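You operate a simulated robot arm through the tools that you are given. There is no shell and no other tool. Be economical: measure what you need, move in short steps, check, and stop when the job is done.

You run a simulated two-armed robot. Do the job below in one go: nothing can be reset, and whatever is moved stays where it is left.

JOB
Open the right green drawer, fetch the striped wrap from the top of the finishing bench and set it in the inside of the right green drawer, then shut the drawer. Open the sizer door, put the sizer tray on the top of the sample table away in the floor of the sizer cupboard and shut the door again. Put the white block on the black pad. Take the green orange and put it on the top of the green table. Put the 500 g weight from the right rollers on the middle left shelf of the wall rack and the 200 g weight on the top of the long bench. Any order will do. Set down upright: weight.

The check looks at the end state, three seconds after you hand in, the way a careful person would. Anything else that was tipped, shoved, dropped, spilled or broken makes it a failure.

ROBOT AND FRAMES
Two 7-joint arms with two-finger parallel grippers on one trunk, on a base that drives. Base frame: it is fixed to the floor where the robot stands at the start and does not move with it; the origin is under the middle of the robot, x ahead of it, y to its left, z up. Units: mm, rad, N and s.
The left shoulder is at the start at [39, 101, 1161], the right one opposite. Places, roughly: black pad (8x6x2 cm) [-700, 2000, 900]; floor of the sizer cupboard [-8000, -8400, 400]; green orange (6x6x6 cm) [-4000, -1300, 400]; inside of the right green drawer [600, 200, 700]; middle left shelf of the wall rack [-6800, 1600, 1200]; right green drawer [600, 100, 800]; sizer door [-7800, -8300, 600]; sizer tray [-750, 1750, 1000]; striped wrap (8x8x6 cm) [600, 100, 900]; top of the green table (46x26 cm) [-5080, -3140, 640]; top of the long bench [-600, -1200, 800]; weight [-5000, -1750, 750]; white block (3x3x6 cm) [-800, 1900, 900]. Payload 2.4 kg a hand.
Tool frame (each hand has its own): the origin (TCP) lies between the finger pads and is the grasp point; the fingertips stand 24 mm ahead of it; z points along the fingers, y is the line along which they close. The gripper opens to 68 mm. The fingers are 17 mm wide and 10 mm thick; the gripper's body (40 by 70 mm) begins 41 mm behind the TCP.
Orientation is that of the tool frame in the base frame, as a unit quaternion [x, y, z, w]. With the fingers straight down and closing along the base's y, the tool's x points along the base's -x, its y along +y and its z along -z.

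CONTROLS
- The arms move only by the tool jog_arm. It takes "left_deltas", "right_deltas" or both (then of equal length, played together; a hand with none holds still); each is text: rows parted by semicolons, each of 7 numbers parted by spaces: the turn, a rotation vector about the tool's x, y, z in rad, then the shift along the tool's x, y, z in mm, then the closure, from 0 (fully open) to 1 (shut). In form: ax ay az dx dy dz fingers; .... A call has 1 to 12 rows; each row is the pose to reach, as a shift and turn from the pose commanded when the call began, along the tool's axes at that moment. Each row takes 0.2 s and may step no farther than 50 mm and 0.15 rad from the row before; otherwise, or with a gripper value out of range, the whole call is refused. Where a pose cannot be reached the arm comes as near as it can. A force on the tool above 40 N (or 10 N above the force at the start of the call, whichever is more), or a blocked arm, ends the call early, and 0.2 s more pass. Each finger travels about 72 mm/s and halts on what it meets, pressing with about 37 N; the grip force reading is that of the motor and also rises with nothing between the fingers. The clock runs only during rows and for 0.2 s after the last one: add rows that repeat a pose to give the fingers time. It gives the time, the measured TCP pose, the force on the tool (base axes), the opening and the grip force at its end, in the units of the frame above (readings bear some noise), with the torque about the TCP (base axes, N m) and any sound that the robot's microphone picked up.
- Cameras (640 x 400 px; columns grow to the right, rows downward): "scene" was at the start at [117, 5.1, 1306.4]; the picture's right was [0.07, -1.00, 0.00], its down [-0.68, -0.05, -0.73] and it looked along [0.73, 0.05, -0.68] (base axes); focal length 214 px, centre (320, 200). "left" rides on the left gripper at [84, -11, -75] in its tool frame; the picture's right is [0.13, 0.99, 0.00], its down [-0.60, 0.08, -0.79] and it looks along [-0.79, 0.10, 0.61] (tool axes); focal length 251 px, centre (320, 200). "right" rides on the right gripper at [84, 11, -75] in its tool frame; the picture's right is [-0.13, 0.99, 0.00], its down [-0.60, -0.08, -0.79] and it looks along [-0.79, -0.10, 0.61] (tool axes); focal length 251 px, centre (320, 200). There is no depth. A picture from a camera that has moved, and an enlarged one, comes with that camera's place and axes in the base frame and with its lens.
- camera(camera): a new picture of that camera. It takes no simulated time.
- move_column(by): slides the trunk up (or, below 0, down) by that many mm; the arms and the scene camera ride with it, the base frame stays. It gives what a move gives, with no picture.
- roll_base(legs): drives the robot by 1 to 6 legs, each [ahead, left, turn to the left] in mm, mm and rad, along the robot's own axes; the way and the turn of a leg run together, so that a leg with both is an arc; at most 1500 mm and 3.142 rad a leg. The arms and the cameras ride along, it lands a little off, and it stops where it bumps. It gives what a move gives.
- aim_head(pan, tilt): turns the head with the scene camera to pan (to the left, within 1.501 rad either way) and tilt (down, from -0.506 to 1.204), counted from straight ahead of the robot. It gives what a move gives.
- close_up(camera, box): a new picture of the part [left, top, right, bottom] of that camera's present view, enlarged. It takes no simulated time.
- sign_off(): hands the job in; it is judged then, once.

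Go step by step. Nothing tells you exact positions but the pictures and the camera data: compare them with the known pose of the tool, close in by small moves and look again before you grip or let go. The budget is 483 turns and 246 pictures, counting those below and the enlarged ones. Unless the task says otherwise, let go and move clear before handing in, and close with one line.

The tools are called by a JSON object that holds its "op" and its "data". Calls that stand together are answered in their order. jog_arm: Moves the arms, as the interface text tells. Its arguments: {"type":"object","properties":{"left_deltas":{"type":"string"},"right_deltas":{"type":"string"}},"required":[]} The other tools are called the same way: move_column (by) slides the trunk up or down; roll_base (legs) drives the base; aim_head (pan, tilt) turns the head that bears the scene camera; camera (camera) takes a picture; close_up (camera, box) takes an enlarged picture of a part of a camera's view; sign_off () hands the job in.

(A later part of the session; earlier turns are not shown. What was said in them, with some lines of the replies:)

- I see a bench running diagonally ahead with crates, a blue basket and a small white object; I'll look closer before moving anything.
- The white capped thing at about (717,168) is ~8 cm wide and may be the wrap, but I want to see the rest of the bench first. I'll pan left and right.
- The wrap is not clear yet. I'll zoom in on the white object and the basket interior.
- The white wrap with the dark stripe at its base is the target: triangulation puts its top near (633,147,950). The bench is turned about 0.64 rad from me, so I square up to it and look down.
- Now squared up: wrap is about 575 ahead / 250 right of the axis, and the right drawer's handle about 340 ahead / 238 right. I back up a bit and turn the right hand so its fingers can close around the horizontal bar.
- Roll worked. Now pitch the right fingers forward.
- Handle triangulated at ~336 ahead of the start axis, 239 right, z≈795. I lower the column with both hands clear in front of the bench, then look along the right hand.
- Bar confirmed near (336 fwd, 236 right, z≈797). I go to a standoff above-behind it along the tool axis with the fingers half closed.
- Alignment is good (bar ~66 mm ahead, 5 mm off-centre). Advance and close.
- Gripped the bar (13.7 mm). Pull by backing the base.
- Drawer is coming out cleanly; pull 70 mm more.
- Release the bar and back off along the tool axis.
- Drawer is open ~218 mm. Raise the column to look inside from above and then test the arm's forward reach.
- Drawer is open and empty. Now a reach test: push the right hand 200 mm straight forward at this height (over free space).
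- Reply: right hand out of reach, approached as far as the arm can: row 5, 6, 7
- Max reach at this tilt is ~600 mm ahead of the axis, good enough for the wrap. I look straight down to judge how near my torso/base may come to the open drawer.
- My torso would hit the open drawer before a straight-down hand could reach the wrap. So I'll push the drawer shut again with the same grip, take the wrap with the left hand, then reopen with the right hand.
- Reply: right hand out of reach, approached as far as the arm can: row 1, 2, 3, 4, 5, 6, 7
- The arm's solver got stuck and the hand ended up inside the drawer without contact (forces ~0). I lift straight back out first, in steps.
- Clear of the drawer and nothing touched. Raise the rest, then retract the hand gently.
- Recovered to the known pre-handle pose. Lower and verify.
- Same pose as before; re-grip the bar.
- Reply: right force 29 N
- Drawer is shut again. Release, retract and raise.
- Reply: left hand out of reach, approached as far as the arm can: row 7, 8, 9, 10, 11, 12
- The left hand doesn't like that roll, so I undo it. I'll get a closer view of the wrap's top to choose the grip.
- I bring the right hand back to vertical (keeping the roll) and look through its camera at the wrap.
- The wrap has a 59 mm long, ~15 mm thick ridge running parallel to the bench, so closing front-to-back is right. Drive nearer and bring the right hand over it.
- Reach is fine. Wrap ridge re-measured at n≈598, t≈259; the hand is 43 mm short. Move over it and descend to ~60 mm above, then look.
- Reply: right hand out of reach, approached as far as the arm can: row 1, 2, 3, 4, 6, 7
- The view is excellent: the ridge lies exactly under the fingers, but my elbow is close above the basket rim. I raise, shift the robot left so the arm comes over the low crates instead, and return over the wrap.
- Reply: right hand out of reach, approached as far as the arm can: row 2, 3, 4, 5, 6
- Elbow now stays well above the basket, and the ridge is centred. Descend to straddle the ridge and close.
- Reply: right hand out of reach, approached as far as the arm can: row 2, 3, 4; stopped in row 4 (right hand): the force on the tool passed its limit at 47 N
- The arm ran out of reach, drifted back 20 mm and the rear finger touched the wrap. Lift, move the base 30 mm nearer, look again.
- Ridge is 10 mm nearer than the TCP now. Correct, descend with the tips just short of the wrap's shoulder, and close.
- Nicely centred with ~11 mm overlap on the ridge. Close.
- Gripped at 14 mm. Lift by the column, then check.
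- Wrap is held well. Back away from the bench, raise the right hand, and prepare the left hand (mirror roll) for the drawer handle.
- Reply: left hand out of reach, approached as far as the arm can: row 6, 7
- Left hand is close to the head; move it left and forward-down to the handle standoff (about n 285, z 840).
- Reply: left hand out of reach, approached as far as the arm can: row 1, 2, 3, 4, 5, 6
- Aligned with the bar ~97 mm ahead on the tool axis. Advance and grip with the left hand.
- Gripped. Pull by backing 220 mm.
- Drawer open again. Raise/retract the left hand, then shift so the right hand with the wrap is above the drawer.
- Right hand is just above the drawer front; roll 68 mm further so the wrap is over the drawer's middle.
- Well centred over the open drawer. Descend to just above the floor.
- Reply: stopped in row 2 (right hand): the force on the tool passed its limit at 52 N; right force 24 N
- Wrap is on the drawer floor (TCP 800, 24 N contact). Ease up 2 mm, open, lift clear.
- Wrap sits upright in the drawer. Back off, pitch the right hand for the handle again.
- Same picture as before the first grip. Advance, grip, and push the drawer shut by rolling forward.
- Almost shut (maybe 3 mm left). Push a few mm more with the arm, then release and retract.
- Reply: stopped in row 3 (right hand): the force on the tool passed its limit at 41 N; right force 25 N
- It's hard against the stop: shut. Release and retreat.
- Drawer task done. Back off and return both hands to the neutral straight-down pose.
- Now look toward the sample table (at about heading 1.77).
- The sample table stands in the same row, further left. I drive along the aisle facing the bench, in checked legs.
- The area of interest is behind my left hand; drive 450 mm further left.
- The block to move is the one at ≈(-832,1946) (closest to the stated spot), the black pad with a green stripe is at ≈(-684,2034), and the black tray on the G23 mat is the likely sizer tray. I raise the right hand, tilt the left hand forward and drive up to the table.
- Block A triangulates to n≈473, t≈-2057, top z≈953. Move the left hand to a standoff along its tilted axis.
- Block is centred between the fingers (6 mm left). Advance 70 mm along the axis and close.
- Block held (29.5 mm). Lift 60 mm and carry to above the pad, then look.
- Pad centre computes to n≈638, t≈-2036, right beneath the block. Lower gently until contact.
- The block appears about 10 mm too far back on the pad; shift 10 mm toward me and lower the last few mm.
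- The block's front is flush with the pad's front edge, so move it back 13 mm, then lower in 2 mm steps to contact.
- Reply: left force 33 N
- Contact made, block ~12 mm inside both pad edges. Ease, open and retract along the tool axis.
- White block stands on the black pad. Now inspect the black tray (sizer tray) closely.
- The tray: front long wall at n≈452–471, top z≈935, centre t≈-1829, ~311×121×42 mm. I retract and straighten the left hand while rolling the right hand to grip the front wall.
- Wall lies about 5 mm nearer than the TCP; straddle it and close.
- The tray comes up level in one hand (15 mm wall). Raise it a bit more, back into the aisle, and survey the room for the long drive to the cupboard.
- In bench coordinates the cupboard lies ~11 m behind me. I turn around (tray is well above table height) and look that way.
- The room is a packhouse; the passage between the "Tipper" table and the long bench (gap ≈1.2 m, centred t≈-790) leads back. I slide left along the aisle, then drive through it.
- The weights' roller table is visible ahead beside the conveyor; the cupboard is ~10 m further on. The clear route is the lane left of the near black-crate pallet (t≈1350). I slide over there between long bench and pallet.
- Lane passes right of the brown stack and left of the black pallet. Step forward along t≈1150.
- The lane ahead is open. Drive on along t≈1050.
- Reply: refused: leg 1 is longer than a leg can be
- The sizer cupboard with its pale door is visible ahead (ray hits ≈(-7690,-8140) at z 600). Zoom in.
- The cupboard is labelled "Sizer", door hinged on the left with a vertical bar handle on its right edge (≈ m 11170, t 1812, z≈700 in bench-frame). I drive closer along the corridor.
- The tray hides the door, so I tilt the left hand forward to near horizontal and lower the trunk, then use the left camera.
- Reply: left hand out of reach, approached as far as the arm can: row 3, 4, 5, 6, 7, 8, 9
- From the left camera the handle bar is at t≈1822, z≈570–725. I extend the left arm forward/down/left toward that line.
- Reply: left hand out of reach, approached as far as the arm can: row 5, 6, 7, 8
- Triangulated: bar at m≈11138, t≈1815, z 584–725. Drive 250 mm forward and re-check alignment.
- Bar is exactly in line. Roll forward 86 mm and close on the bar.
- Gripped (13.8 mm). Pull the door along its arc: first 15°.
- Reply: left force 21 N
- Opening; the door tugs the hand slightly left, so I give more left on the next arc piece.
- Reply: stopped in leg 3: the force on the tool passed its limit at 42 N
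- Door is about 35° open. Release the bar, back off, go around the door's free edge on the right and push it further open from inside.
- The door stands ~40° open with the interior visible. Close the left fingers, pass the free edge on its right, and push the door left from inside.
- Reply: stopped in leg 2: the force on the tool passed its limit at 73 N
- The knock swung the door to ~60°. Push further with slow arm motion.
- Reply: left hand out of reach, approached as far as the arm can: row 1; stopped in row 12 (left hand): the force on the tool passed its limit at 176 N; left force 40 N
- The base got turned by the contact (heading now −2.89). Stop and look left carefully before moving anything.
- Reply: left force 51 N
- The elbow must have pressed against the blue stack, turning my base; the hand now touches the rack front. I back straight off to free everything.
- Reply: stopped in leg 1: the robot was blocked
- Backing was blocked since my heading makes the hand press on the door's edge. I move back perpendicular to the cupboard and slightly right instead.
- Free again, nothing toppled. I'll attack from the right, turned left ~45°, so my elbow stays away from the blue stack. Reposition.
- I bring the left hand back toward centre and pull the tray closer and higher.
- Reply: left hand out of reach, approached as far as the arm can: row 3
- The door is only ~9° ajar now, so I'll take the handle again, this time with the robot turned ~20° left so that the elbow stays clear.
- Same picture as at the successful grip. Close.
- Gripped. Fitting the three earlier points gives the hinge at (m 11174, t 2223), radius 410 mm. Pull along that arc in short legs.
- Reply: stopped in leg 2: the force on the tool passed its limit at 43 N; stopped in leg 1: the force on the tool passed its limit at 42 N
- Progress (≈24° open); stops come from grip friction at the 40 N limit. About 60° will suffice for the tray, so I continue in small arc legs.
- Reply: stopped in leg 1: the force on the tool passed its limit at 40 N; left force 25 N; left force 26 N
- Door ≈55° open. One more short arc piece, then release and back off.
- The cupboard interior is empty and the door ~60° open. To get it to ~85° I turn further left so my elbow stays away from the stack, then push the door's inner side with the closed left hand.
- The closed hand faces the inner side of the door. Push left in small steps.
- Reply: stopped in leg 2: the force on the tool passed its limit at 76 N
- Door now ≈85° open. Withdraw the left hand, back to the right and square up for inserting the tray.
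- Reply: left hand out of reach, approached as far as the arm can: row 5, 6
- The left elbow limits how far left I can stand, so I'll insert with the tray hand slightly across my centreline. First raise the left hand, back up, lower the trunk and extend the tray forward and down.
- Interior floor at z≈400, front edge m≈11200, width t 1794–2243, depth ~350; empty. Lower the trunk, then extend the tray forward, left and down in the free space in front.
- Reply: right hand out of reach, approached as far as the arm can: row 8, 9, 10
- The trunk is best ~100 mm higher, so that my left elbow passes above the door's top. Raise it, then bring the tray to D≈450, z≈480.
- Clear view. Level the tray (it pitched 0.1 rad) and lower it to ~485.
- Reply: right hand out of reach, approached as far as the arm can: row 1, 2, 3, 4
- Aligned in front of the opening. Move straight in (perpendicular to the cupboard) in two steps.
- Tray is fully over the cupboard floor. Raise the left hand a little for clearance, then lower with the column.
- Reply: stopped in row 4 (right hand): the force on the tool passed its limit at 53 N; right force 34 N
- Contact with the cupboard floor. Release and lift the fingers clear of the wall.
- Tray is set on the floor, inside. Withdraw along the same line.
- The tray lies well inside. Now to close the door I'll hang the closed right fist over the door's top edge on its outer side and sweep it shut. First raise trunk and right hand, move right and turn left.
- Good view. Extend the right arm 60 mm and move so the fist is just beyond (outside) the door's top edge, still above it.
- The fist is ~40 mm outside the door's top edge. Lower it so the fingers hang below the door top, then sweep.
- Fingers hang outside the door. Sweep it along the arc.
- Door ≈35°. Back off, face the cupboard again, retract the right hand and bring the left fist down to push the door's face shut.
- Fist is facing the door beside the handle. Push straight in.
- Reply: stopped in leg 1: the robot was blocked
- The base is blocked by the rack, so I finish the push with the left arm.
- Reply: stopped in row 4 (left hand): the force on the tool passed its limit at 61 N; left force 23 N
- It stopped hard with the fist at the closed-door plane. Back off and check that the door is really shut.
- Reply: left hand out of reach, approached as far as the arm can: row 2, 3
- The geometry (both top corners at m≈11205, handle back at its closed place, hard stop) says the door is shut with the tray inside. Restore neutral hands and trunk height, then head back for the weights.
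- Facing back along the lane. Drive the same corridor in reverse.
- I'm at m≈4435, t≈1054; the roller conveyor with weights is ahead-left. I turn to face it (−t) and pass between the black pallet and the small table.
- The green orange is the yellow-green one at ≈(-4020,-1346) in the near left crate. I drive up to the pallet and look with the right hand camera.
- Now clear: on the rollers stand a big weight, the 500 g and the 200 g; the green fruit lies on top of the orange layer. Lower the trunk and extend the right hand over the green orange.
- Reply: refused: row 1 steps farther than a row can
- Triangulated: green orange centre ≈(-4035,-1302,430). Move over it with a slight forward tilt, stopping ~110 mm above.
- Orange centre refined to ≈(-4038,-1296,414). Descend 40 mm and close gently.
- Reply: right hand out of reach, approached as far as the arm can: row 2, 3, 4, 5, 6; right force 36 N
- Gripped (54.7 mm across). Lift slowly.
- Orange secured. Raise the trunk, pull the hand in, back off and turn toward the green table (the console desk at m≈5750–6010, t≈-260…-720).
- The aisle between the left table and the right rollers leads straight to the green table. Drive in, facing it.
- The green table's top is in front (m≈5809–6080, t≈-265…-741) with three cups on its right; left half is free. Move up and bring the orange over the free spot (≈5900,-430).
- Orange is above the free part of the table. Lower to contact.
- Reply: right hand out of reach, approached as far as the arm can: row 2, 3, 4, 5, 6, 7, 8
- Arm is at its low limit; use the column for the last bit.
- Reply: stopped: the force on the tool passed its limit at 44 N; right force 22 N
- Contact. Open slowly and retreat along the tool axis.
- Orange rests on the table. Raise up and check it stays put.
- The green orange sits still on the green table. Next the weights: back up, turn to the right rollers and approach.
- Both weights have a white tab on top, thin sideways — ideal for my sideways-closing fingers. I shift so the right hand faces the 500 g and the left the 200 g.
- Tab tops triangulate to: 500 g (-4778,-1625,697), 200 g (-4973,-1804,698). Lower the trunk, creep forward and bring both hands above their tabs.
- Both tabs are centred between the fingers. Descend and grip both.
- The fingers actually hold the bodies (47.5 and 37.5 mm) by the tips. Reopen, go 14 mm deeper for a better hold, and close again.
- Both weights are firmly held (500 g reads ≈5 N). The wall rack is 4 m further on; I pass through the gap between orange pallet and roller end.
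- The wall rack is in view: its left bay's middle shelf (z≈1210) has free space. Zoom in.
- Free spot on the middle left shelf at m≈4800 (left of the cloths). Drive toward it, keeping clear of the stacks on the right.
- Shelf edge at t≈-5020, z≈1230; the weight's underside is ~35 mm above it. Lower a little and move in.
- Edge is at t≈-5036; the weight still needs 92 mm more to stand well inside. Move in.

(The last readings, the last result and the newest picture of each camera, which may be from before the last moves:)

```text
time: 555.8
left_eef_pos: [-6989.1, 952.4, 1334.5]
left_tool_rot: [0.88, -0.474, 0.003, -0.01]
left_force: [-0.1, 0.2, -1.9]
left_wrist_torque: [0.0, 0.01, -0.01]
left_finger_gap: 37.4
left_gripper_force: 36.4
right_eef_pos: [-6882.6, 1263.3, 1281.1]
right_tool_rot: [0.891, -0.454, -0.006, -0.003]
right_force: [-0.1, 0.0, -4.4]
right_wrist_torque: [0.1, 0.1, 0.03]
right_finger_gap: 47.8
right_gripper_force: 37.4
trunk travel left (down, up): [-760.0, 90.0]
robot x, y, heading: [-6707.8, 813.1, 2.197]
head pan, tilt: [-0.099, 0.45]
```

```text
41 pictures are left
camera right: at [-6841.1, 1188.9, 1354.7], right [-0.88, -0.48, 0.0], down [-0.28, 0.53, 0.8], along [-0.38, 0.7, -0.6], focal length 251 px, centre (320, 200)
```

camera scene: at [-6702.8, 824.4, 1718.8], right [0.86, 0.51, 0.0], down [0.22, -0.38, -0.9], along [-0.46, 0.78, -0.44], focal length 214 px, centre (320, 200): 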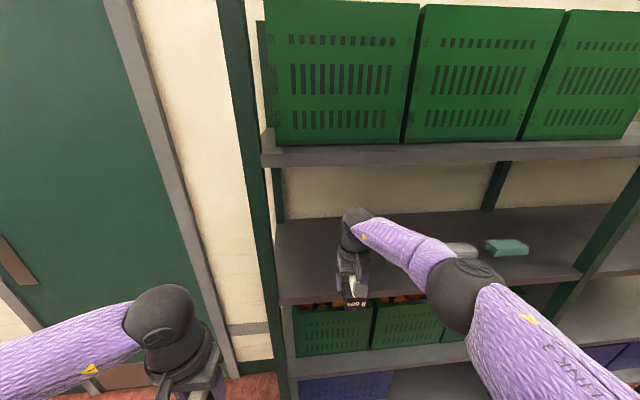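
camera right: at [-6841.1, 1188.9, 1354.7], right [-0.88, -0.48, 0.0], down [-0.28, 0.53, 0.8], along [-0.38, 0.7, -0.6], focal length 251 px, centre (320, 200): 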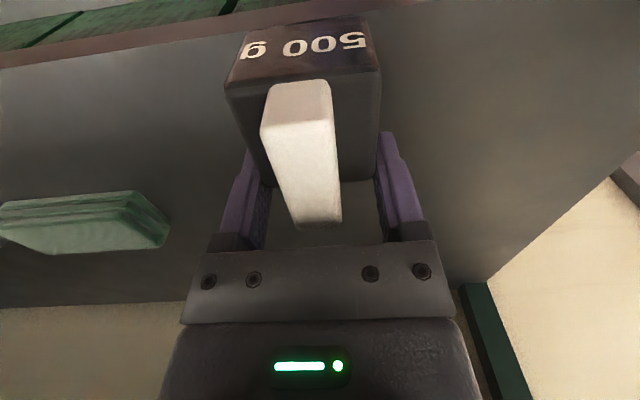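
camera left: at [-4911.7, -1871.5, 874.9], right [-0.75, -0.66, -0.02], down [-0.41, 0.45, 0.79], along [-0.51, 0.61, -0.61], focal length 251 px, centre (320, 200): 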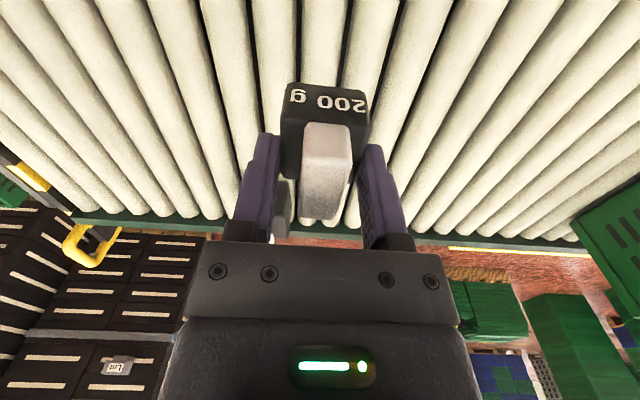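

No contact yet; continue lowering.

{"op": "jog_arm", "data": {"right_deltas": "0 0 0 0 0 4 0.6; 0 0 0 0 0 8 0.6; 0 0 0 0 0 12 0.6; 0 0 0 0 0 16 0.6; 0 0 0 0 0 20 0.6; 0 0 0 0 0 24 0.6; 0 0 0 0 0 28 0.6; 0 0 0 0 0 32 0.6; 0 0 0 0 0 36 0.6; 0 0 0 0 0 40 0.6; 0 0 0 0 0 44 0.6; 0 0 0 0 0 48 0.6"}}

{"op": "camera", "data": {"camera": "right"}}

```text
time: 558.0
left_eef_pos: [-6987.6, 950.9, 1334.5]
left_tool_rot: [0.88, -0.474, 0.002, -0.011]
left_force: [0.0, -0.3, -2.0]
left_wrist_torque: [-0.03, 0.03, 0.06]
left_finger_gap: 37.4
left_gripper_force: 36.7
right_eef_pos: [-6876.9, 1258.6, 1245.0]
right_tool_rot: [0.891, -0.454, -0.009, -0.005]
right_force: [0.3, -2.6, 13.9]
right_wrist_torque: [-0.37, -0.53, -0.1]
right_finger_gap: 48.2
right_gripper_force: 37.2
right hand out of reach, approached as far as the arm can: row 6, 7, 8, 9, 10, 11
trunk travel left (down, up): [-760.0, 90.0]
robot x, y, heading: [-6707.1, 813.7, 2.203]
head pan, tilt: [-0.099, 0.45]
stopped in row 11 (right hand): the force on the tool passed its limit at 47 N (the readings are from after the stop); the commanded pose is now the measured one
```

```text
40 pictures are left
camera right: at [-6835.4, 1183.2, 1318.2], right [-0.88, -0.48, 0.0], down [-0.28, 0.52, 0.8], along [-0.39, 0.71, -0.59], focal length 251 px, centre (320, 200)
```

right: 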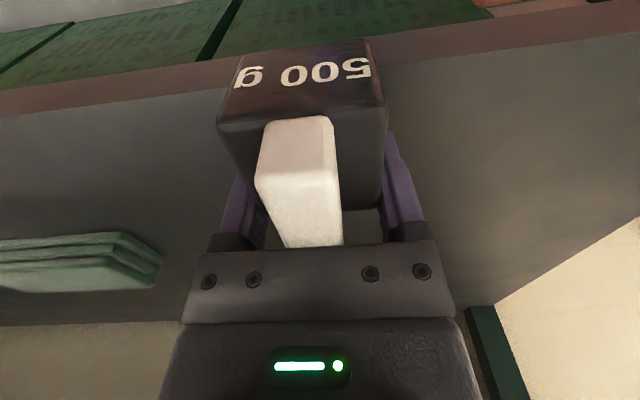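

Contact with the shelf. Ease up, open and lift clear.

{"op": "jog_arm", "data": {"right_deltas": "0 0 0 0 0 -2 0.6; 0 0 0 0 0 -2 0.25; 0 0 0 0 0 -2 0.1; 0 0 0 0 0 -2 0; 0 0 0 0 0 -2 0; 0 0 0 0 0 -20 0; 0 0 0 0 0 -45 0; 0 0 0 0 0 -70 0; 0 0 0 0 0 -70 0"}}

{"op": "camera", "data": {"camera": "right"}}

```text
time: 560.0
left_eef_pos: [-6988.4, 952.7, 1333.3]
left_tool_rot: [0.88, -0.474, 0.002, -0.01]
left_force: [-0.4, 0.1, -2.2]
left_wrist_torque: [-0.02, -0.04, 0.02]
left_finger_gap: 37.2
left_gripper_force: 37.3
right_eef_pos: [-6878.3, 1260.6, 1314.3]
right_tool_rot: [0.891, -0.454, -0.008, -0.004]
right_force: [0.5, -0.1, -0.3]
right_wrist_torque: [0.01, -0.02, -0.01]
right_finger_gap: 67.9
right_gripper_force: 0.0
trunk travel left (down, up): [-760.0, 90.0]
robot x, y, heading: [-6705.5, 811.9, 2.196]
head pan, tilt: [-0.099, 0.45]
```

```text
39 pictures are left
camera right: at [-6835.2, 1184.1, 1386.0], right [-0.88, -0.48, 0.0], down [-0.28, 0.52, 0.8], along [-0.39, 0.7, -0.59], focal length 251 px, centre (320, 200)
```

right: 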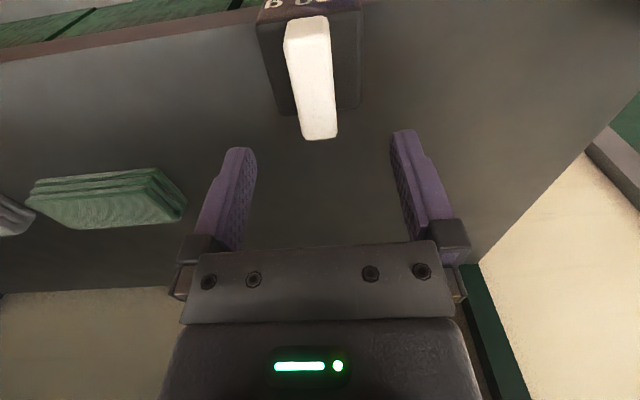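

500 g stands upright on the shelf. Back straight out and check.

{"op": "roll_base", "data": {"legs": [[-450, 0, 0]]}}

{"op": "close_up", "data": {"camera": "scene", "box": [240, 130, 560, 330]}}

```text
time: 562.8
left_eef_pos: [-6721.0, 587.6, 1335.1]
left_tool_rot: [0.88, -0.475, 0.002, -0.011]
left_force: [-0.3, 0.0, -2.4]
left_wrist_torque: [0.03, 0.06, -0.04]
left_finger_gap: 37.3
left_gripper_force: 36.8
right_eef_pos: [-6611.6, 895.9, 1312.2]
right_tool_rot: [0.891, -0.453, -0.008, -0.004]
right_force: [0.4, 0.0, 0.3]
right_wrist_torque: [-0.01, -0.02, -0.01]
right_finger_gap: 67.9
right_gripper_force: 0.0
trunk travel left (down, up): [-760.0, 90.0]
robot x, y, heading: [-6437.1, 447.5, 2.202]
head pan, tilt: [-0.099, 0.45]
```

```text
2.00 times, centred on (400, 230) of scene
camera zoom: at [-6492.3, 535.9, 1718.9], right [0.86, 0.51, 0.0], down [0.22, -0.38, -0.9], along [-0.46, 0.78, -0.44], focal length 429 px, centre (160, 140)
```

zoom: 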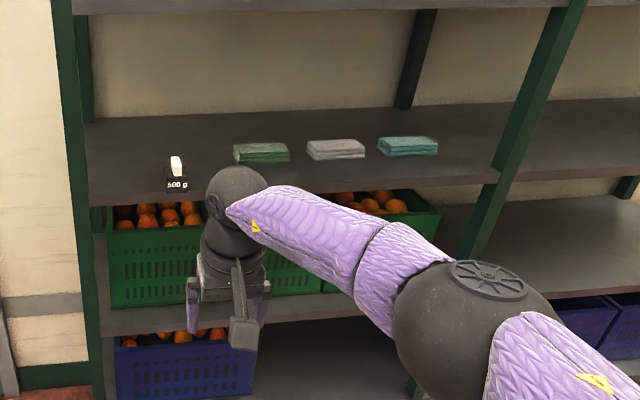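

500 g is in place. Lower the trunk and drive back the way I came, in reverse.

{"op": "move_column", "data": {"by": -385}}

{"op": "roll_base", "data": {"legs": [[-1400, 0, 0.004], [-500, 0, 0], [0, -490, 0]]}}

{"op": "aim_head", "data": {"pan": -1.4, "tilt": 0.5}}

{"op": "camera", "data": {"camera": "scene"}}

```text
time: 566.5
left_eef_pos: [-6722.6, 587.6, 949.8]
left_tool_rot: [0.88, -0.475, 0.003, -0.01]
left_force: [-0.4, 0.1, -1.8]
left_wrist_torque: [-0.04, 0.01, 0.03]
left_finger_gap: 37.6
left_gripper_force: 36.9
right_eef_pos: [-6610.9, 895.5, 927.8]
right_tool_rot: [0.891, -0.454, -0.01, -0.004]
right_force: [0.8, 0.8, 0.7]
right_wrist_torque: [-0.04, -0.01, 0.01]
right_finger_gap: 68.0
right_gripper_force: 0.0
trunk travel left (down, up): [-375.0, 475.0]
robot x, y, heading: [-6439.5, 446.7, 2.202]
head pan, tilt: [-0.099, 0.45]
```

```text
time: 578.4
left_eef_pos: [-5216.6, -648.0, 948.6]
left_tool_rot: [0.878, -0.479, 0.003, -0.01]
left_force: [0.6, -0.2, -1.7]
left_wrist_torque: [0.02, 0.03, 0.04]
left_finger_gap: 37.3
left_gripper_force: 37.2
right_eef_pos: [-5102.6, -341.6, 928.3]
right_tool_rot: [0.889, -0.458, -0.009, -0.003]
right_force: [0.6, -0.5, 0.2]
right_wrist_torque: [0.02, -0.02, 0.01]
right_finger_gap: 67.9
right_gripper_force: 0.0
trunk travel left (down, up): [-375.0, 475.0]
robot x, y, heading: [-4931.0, -791.1, 2.19]
head pan, tilt: [-0.099, 0.45]
```

```text
time: 579.9
left_eef_pos: [-5216.1, -649.0, 948.6]
left_tool_rot: [0.878, -0.478, 0.002, -0.011]
left_force: [0.0, -0.3, -1.2]
left_wrist_torque: [0.04, 0.05, -0.04]
left_finger_gap: 37.3
left_gripper_force: 37.1
right_eef_pos: [-5101.0, -342.2, 927.5]
right_tool_rot: [0.889, -0.459, -0.008, -0.004]
right_force: [0.0, -0.4, 0.5]
right_wrist_torque: [0.01, 0.02, -0.01]
right_finger_gap: 68.1
right_gripper_force: 0.1
trunk travel left (down, up): [-375.0, 475.0]
robot x, y, heading: [-4933.6, -792.8, 2.189]
head pan, tilt: [-1.4, 0.499]
```

```text
37 pictures are left
camera scene: at [-4892.1, -697.0, 1328.5], right [0.71, -0.7, 0.0], down [-0.34, -0.34, -0.88], along [0.62, 0.62, -0.48], focal length 214 px, centre (320, 200)
```

scene: 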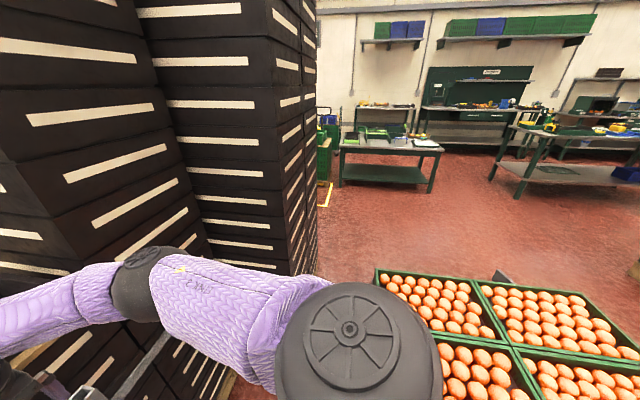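

{"op": "roll_base", "data": {"legs": [[0, -5, 0.017], [-1400, 0, 0], [-170, 0, 0]]}}

{"op": "aim_head", "data": {"pan": -1.4, "tilt": 0.4}}

{"op": "camera", "data": {"camera": "scene"}}

```text
time: 588.2
left_eef_pos: [-4296.9, -1891.3, 949.9]
left_tool_rot: [0.882, -0.471, 0.003, -0.011]
left_force: [0.1, 0.4, -2.7]
left_wrist_torque: [0.01, 0.03, 0.0]
left_finger_gap: 37.3
left_gripper_force: 37.4
right_eef_pos: [-4188.4, -1586.2, 927.7]
right_tool_rot: [0.892, -0.451, -0.009, -0.003]
right_force: [0.7, 0.8, 0.3]
right_wrist_torque: [-0.01, -0.03, -0.02]
right_finger_gap: 67.9
right_gripper_force: 0.0
trunk travel left (down, up): [-375.0, 475.0]
robot x, y, heading: [-4011.9, -2028.0, 2.211]
head pan, tilt: [-1.4, 0.499]
```

```text
time: 588.9
left_eef_pos: [-4296.5, -1892.0, 948.4]
left_tool_rot: [0.882, -0.471, 0.002, -0.01]
left_force: [-0.1, -0.2, -1.7]
left_wrist_torque: [0.02, 0.02, -0.01]
left_finger_gap: 37.4
left_gripper_force: 36.9
right_eef_pos: [-4187.3, -1583.1, 927.8]
right_tool_rot: [0.893, -0.451, -0.009, -0.003]
right_force: [1.1, 0.2, -0.3]
right_wrist_torque: [0.01, 0.02, 0.0]
right_finger_gap: 67.9
right_gripper_force: 0.0
trunk travel left (down, up): [-375.0, 475.0]
robot x, y, heading: [-4014.3, -2029.4, 2.205]
head pan, tilt: [-1.4, 0.4]
```

```text
36 pictures are left
camera scene: at [-3970.6, -1934.2, 1337.6], right [0.72, -0.69, 0.0], down [-0.27, -0.28, -0.92], along [0.64, 0.67, -0.39], focal length 214 px, centre (320, 200)
```

scene: 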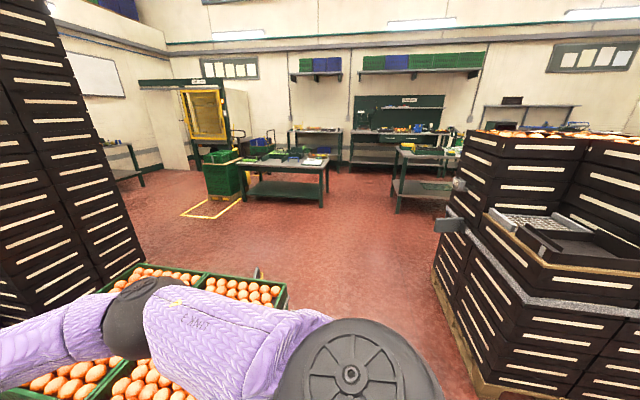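

The way to the long bench is open. Turn right to face it and drive.

{"op": "roll_base", "data": {"legs": [[0, 0, -1.568], [1450, 0, 0], [900, 0, 0]]}}

{"op": "aim_head", "data": {"pan": -0.7, "tilt": 0.5}}

{"op": "camera", "data": {"camera": "scene"}}

```text
time: 604.2
left_eef_pos: [-1952.9, -411.8, 949.9]
left_tool_rot: [-0.28, 0.96, -0.01, 0.005]
left_force: [0.2, 0.6, -0.9]
left_wrist_torque: [-0.02, -0.01, -0.04]
left_finger_gap: 37.3
left_gripper_force: 37.0
right_eef_pos: [-1647.9, -527.5, 927.0]
right_tool_rot: [-0.302, 0.953, 0.004, 0.009]
right_force: [-0.2, -0.7, -0.5]
right_wrist_torque: [0.03, 0.01, -0.02]
right_finger_gap: 68.0
right_gripper_force: 0.1
trunk travel left (down, up): [-375.0, 475.0]
robot x, y, heading: [-2097.6, -692.8, 0.622]
head pan, tilt: [-1.4, 0.4]
```

```text
time: 605.2
left_eef_pos: [-1953.3, -411.7, 951.1]
left_tool_rot: [-0.28, 0.96, -0.01, 0.006]
left_force: [0.7, 0.1, -3.3]
left_wrist_torque: [-0.02, 0.0, 0.01]
left_finger_gap: 37.2
left_gripper_force: 37.2
right_eef_pos: [-1647.5, -526.7, 927.6]
right_tool_rot: [-0.302, 0.953, 0.003, 0.007]
right_force: [0.0, 0.2, 0.5]
right_wrist_torque: [0.0, 0.01, 0.02]
right_finger_gap: 68.1
right_gripper_force: 0.1
trunk travel left (down, up): [-375.0, 475.0]
robot x, y, heading: [-2100.9, -694.7, 0.617]
head pan, tilt: [-0.7, 0.499]
```

```text
35 pictures are left
camera scene: at [-1978.4, -680.7, 1328.4], right [-0.09, -1.0, 0.0], down [-0.48, 0.04, -0.88], along [0.87, -0.08, -0.48], focal length 214 px, centre (320, 200)
```

scene: 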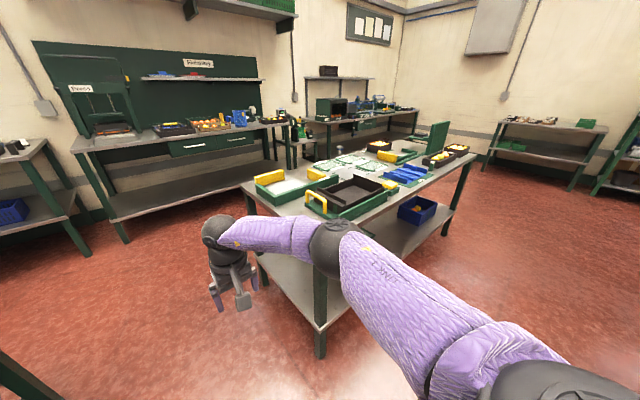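

{"op": "close_up", "data": {"camera": "scene", "box": [230, 120, 490, 260]}}

```text
2.46 times, centred on (360, 190) of scene
camera zoom: at [-1978.4, -680.7, 1328.4], right [-0.09, -1.0, 0.0], down [-0.48, 0.04, -0.88], along [0.87, -0.08, -0.48], focal length 528 px, centre (222, 225)
```

zoom: 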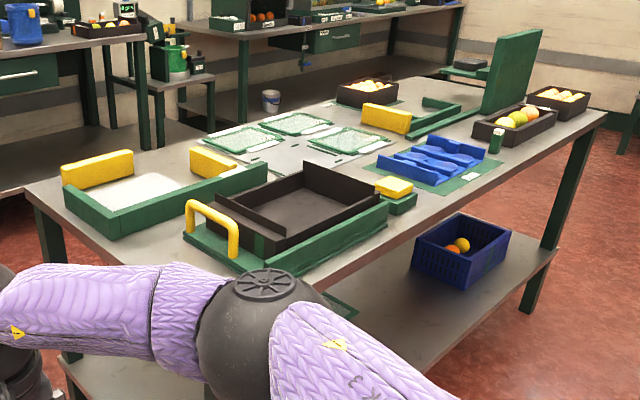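

Free spot on the long bench's near end: about m 1380, t −145 (between end edge and the tool boxes). Drive up, turn to face it, and look.

{"op": "roll_base", "data": {"legs": [[590, 0, 0.016], [0, 0, -1.571]]}}

{"op": "aim_head", "data": {"pan": 0.2, "tilt": 0.8}}

{"op": "camera", "data": {"camera": "scene"}}

```text
time: 612.4
left_eef_pos: [-1337.3, -486.2, 948.8]
left_tool_rot: [0.472, 0.881, -0.011, -0.003]
left_force: [-0.6, 0.4, -1.5]
left_wrist_torque: [-0.03, -0.02, 0.03]
left_finger_gap: 37.5
left_gripper_force: 37.4
right_eef_pos: [-1446.3, -794.3, 928.1]
right_tool_rot: [0.452, 0.892, -0.004, 0.007]
right_force: [0.2, -0.2, 0.3]
right_wrist_torque: [0.03, 0.02, 0.01]
right_finger_gap: 68.0
right_gripper_force: 0.1
trunk travel left (down, up): [-375.0, 475.0]
robot x, y, heading: [-1625.0, -345.9, -0.932]
head pan, tilt: [-0.7, 0.499]
```

```text
time: 613.6
left_eef_pos: [-1338.0, -486.8, 950.0]
left_tool_rot: [0.472, 0.882, -0.01, -0.003]
left_force: [-0.1, 0.9, -2.4]
left_wrist_torque: [-0.05, 0.03, 0.0]
left_finger_gap: 37.5
left_gripper_force: 36.9
right_eef_pos: [-1446.3, -794.6, 927.6]
right_tool_rot: [0.451, 0.892, -0.004, 0.008]
right_force: [0.4, 0.5, -0.2]
right_wrist_torque: [0.0, 0.02, 0.0]
right_finger_gap: 68.2
right_gripper_force: 0.1
trunk travel left (down, up): [-375.0, 475.0]
robot x, y, heading: [-1621.2, -346.8, -0.935]
head pan, tilt: [0.201, 0.799]
```

```text
33 pictures are left
camera scene: at [-1541.9, -431.8, 1302.5], right [-0.67, -0.74, 0.0], down [-0.53, 0.48, -0.7], along [0.52, -0.47, -0.72], focal length 214 px, centre (320, 200)
```

scene: 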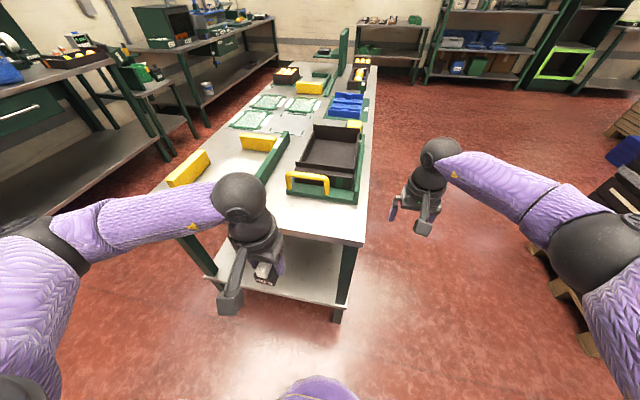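

There's a clear ~140 mm strip between the end edge (t≈-239) and the box. Bring the left hand over its middle.

{"op": "jog_arm", "data": {"left_deltas": "0 0 0 -35 0 0 0.75; 0 0 0 -70 0 0 0.75; 0 0 0 -100 0 0 0.75; 0 0 0 -100 0 0 0.75"}}

{"op": "roll_base", "data": {"legs": [[127, 0, 0]]}}

{"op": "jog_arm", "data": {"left_deltas": "0 0 0 0 0 25 0.75; 0 0 0 0 0 50 0.75; 0 0 0 0 0 65 0.75; 0 0 0 0 0 65 0.75"}}

{"op": "camera", "data": {"camera": "left"}}

{"op": "camera", "data": {"camera": "scene"}}

```text
time: 614.6
left_eef_pos: [-1282.4, -569.4, 949.0]
left_tool_rot: [0.473, 0.881, -0.01, -0.003]
left_force: [0.7, -0.1, -2.1]
left_wrist_torque: [0.0, 0.03, -0.01]
left_finger_gap: 37.2
left_gripper_force: 37.1
right_eef_pos: [-1446.4, -794.0, 928.0]
right_tool_rot: [0.45, 0.893, -0.003, 0.009]
right_force: [1.0, 0.9, -0.4]
right_wrist_torque: [0.01, -0.01, 0.0]
right_finger_gap: 68.0
right_gripper_force: 0.0
trunk travel left (down, up): [-375.0, 475.0]
robot x, y, heading: [-1620.9, -346.5, -0.936]
head pan, tilt: [0.201, 0.799]
```

```text
time: 615.9
left_eef_pos: [-1206.2, -672.4, 949.9]
left_tool_rot: [0.471, 0.882, -0.01, -0.003]
left_force: [-0.3, 0.1, -2.0]
left_wrist_torque: [0.0, 0.0, 0.01]
left_finger_gap: 37.6
left_gripper_force: 37.1
right_eef_pos: [-1368.3, -898.2, 927.8]
right_tool_rot: [0.451, 0.893, -0.003, 0.008]
right_force: [0.1, 0.0, 0.0]
right_wrist_torque: [-0.01, 0.01, 0.03]
right_finger_gap: 67.9
right_gripper_force: 0.0
trunk travel left (down, up): [-375.0, 475.0]
robot x, y, heading: [-1547.3, -455.7, -0.934]
head pan, tilt: [0.201, 0.799]
```

```text
time: 616.9
left_eef_pos: [-1206.2, -673.0, 884.8]
left_tool_rot: [0.471, 0.882, -0.011, -0.003]
left_force: [0.1, 0.3, -2.5]
left_wrist_torque: [-0.01, -0.04, 0.0]
left_finger_gap: 37.4
left_gripper_force: 36.9
right_eef_pos: [-1368.8, -897.8, 928.0]
right_tool_rot: [0.452, 0.892, -0.003, 0.008]
right_force: [0.3, 0.0, 0.1]
right_wrist_torque: [0.01, 0.03, -0.02]
right_finger_gap: 67.9
right_gripper_force: 0.1
trunk travel left (down, up): [-375.0, 475.0]
robot x, y, heading: [-1543.9, -452.2, -0.933]
head pan, tilt: [0.201, 0.799]
```

```text
32 pictures are left
camera left: at [-1261.2, -607.6, 959.5], right [0.75, 0.66, -0.02], down [0.41, -0.45, 0.79], along [0.51, -0.61, -0.61], focal length 251 px, centre (320, 200)
```

left: 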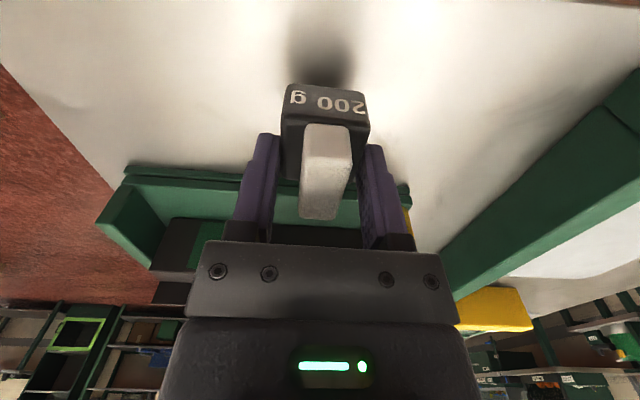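

```text
31 pictures are left
camera scene: at [-1465.0, -535.2, 1302.5], right [-0.67, -0.74, 0.0], down [-0.53, 0.48, -0.7], along [0.52, -0.47, -0.72], focal length 214 px, centre (320, 200)
```

scene: 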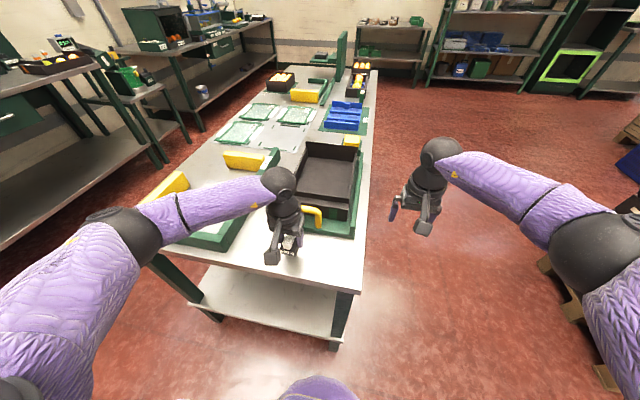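

Well placed over the free strip. Lower to contact.

{"op": "jog_arm", "data": {"left_deltas": "0 0 0 0 0 8 0.75; 0 0 0 0 0 16 0.75; 0 0 0 0 0 22 0.75; 0 0 0 0 0 27 0.75; 0 0 0 0 0 31 0.75; 0 0 0 0 0 35 0.75; 0 0 0 0 0 39 0.75; 0 0 0 0 0 43 0.75; 0 0 0 0 0 47 0.75; 0 0 0 0 0 51 0.75; 0 0 0 0 0 55 0.75; 0 0 0 0 0 59 0.75"}}

{"op": "camera", "data": {"camera": "left"}}

```text
time: 618.3
left_eef_pos: [-1207.2, -674.3, 854.6]
left_tool_rot: [0.47, 0.883, -0.014, 0.001]
left_force: [-1.7, 3.9, 19.6]
left_wrist_torque: [0.46, -0.18, 0.1]
left_finger_gap: 37.5
left_gripper_force: 36.7
right_eef_pos: [-1370.9, -896.4, 928.3]
right_tool_rot: [0.451, 0.893, -0.003, 0.009]
right_force: [-0.1, 0.8, 0.2]
right_wrist_torque: [0.02, -0.01, 0.03]
right_finger_gap: 68.1
right_gripper_force: 0.1
trunk travel left (down, up): [-375.0, 475.0]
robot x, y, heading: [-1544.7, -452.7, -0.929]
head pan, tilt: [0.201, 0.799]
stopped in row 6 (left hand): the force on the tool passed its limit at 58 N (the readings are from after the stop); the commanded pose is now the measured one
```

```text
30 pictures are left
camera left: at [-1262.0, -608.8, 928.8], right [0.75, 0.66, -0.02], down [0.41, -0.44, 0.8], along [0.52, -0.61, -0.6], focal length 251 px, centre (320, 200)
```

left: 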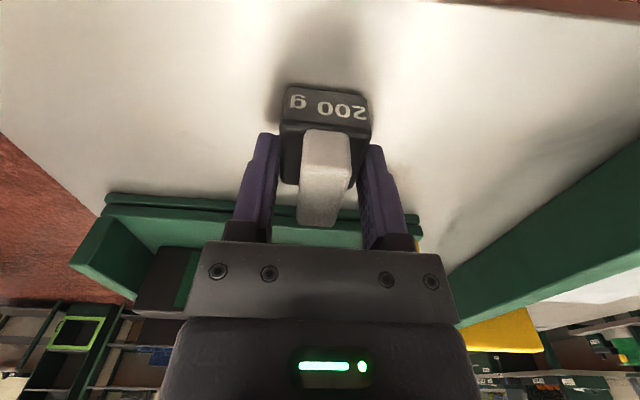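

Contact. Ease, open, and lift.

{"op": "jog_arm", "data": {"left_deltas": "0 0 0 0 0 -2 0.75; 0 0 0 0 0 -2 0.45; 0 0 0 0 0 -2 0.25; 0 0 0 0 0 -2 0.1; 0 0 0 0 0 -2 0.1; 0 0 0 0 0 -25 0.1; 0 0 0 0 0 -60 0.1; 0 0 0 0 0 -100 0.1; 0 0 0 0 0 -140 0; 0 0 0 0 0 -140 0"}}

{"op": "camera", "data": {"camera": "left"}}

{"op": "roll_base", "data": {"legs": [[-350, 0, 0]]}}

{"op": "close_up", "data": {"camera": "scene", "box": [220, 130, 400, 260]}}

```text
time: 620.5
left_eef_pos: [-1203.4, -668.7, 994.6]
left_tool_rot: [0.47, 0.882, -0.012, 0.0]
left_force: [-0.5, 0.0, 0.5]
left_wrist_torque: [-0.01, 0.0, 0.02]
left_finger_gap: 68.0
left_gripper_force: 0.0
right_eef_pos: [-1368.7, -897.8, 926.5]
right_tool_rot: [0.45, 0.893, -0.004, 0.008]
right_force: [0.2, -0.8, -0.8]
right_wrist_torque: [0.02, 0.01, -0.03]
right_finger_gap: 67.7
right_gripper_force: 0.2
trunk travel left (down, up): [-375.0, 475.0]
robot x, y, heading: [-1542.8, -454.4, -0.934]
head pan, tilt: [0.201, 0.799]
```

```text
29 pictures are left
camera left: at [-1259.1, -604.4, 1068.1], right [0.75, 0.66, -0.02], down [0.41, -0.44, 0.8], along [0.52, -0.61, -0.6], focal length 251 px, centre (320, 200)
```

left: 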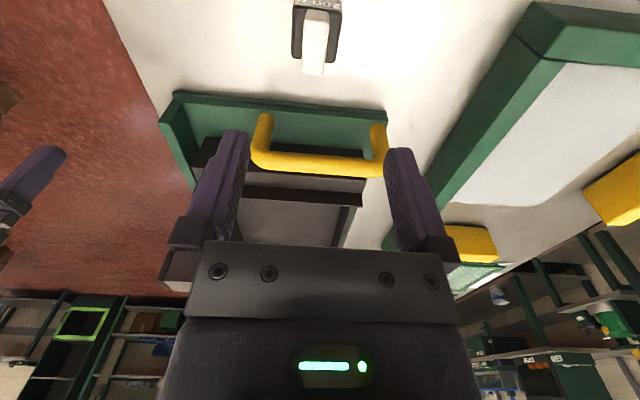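

```text
time: 622.8
left_eef_pos: [-1413.6, -388.4, 995.1]
left_tool_rot: [0.472, 0.882, -0.012, 0.001]
left_force: [-0.6, 0.7, -0.4]
left_wrist_torque: [0.02, 0.03, -0.01]
left_finger_gap: 67.9
left_gripper_force: 0.2
right_eef_pos: [-1578.2, -616.4, 928.9]
right_tool_rot: [0.452, 0.892, -0.003, 0.009]
right_force: [-0.1, 0.4, 0.0]
right_wrist_torque: [0.0, -0.01, 0.02]
right_finger_gap: 67.9
right_gripper_force: 0.1
trunk travel left (down, up): [-375.0, 475.0]
robot x, y, heading: [-1756.2, -171.4, -0.936]
head pan, tilt: [0.201, 0.799]
```

```text
3.08 times, centred on (310, 195) of scene
camera zoom: at [-1673.8, -253.6, 1302.5], right [-0.67, -0.74, 0.0], down [-0.53, 0.48, -0.7], along [0.52, -0.47, -0.72], focal length 660 px, centre (351, 215)
```

zoom: 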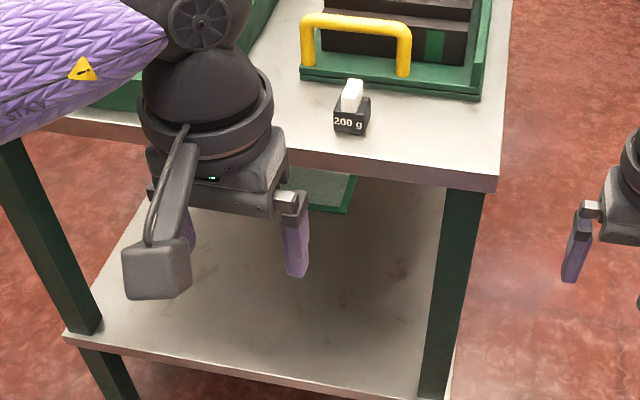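

The 200 g weight stands upright on the long bench and both hands are empty and clear. The drawer is back at its closed position within about 1 mm. The sizer door is shut as far as force and geometry show, the block is on its pad, and the orange was lying still on the green table. Everything in the job has been placed, so I hand in.

{"op": "sign_off", "data": {}}

```text
The job is handed in.
```

I handed the job in: wrap, tray, block, orange and both weights are all placed as asked. The drawer closed hard against its stop; I judged the sizer door shut only from a hard stop and a camera check, so it could be a degree or two ajar.
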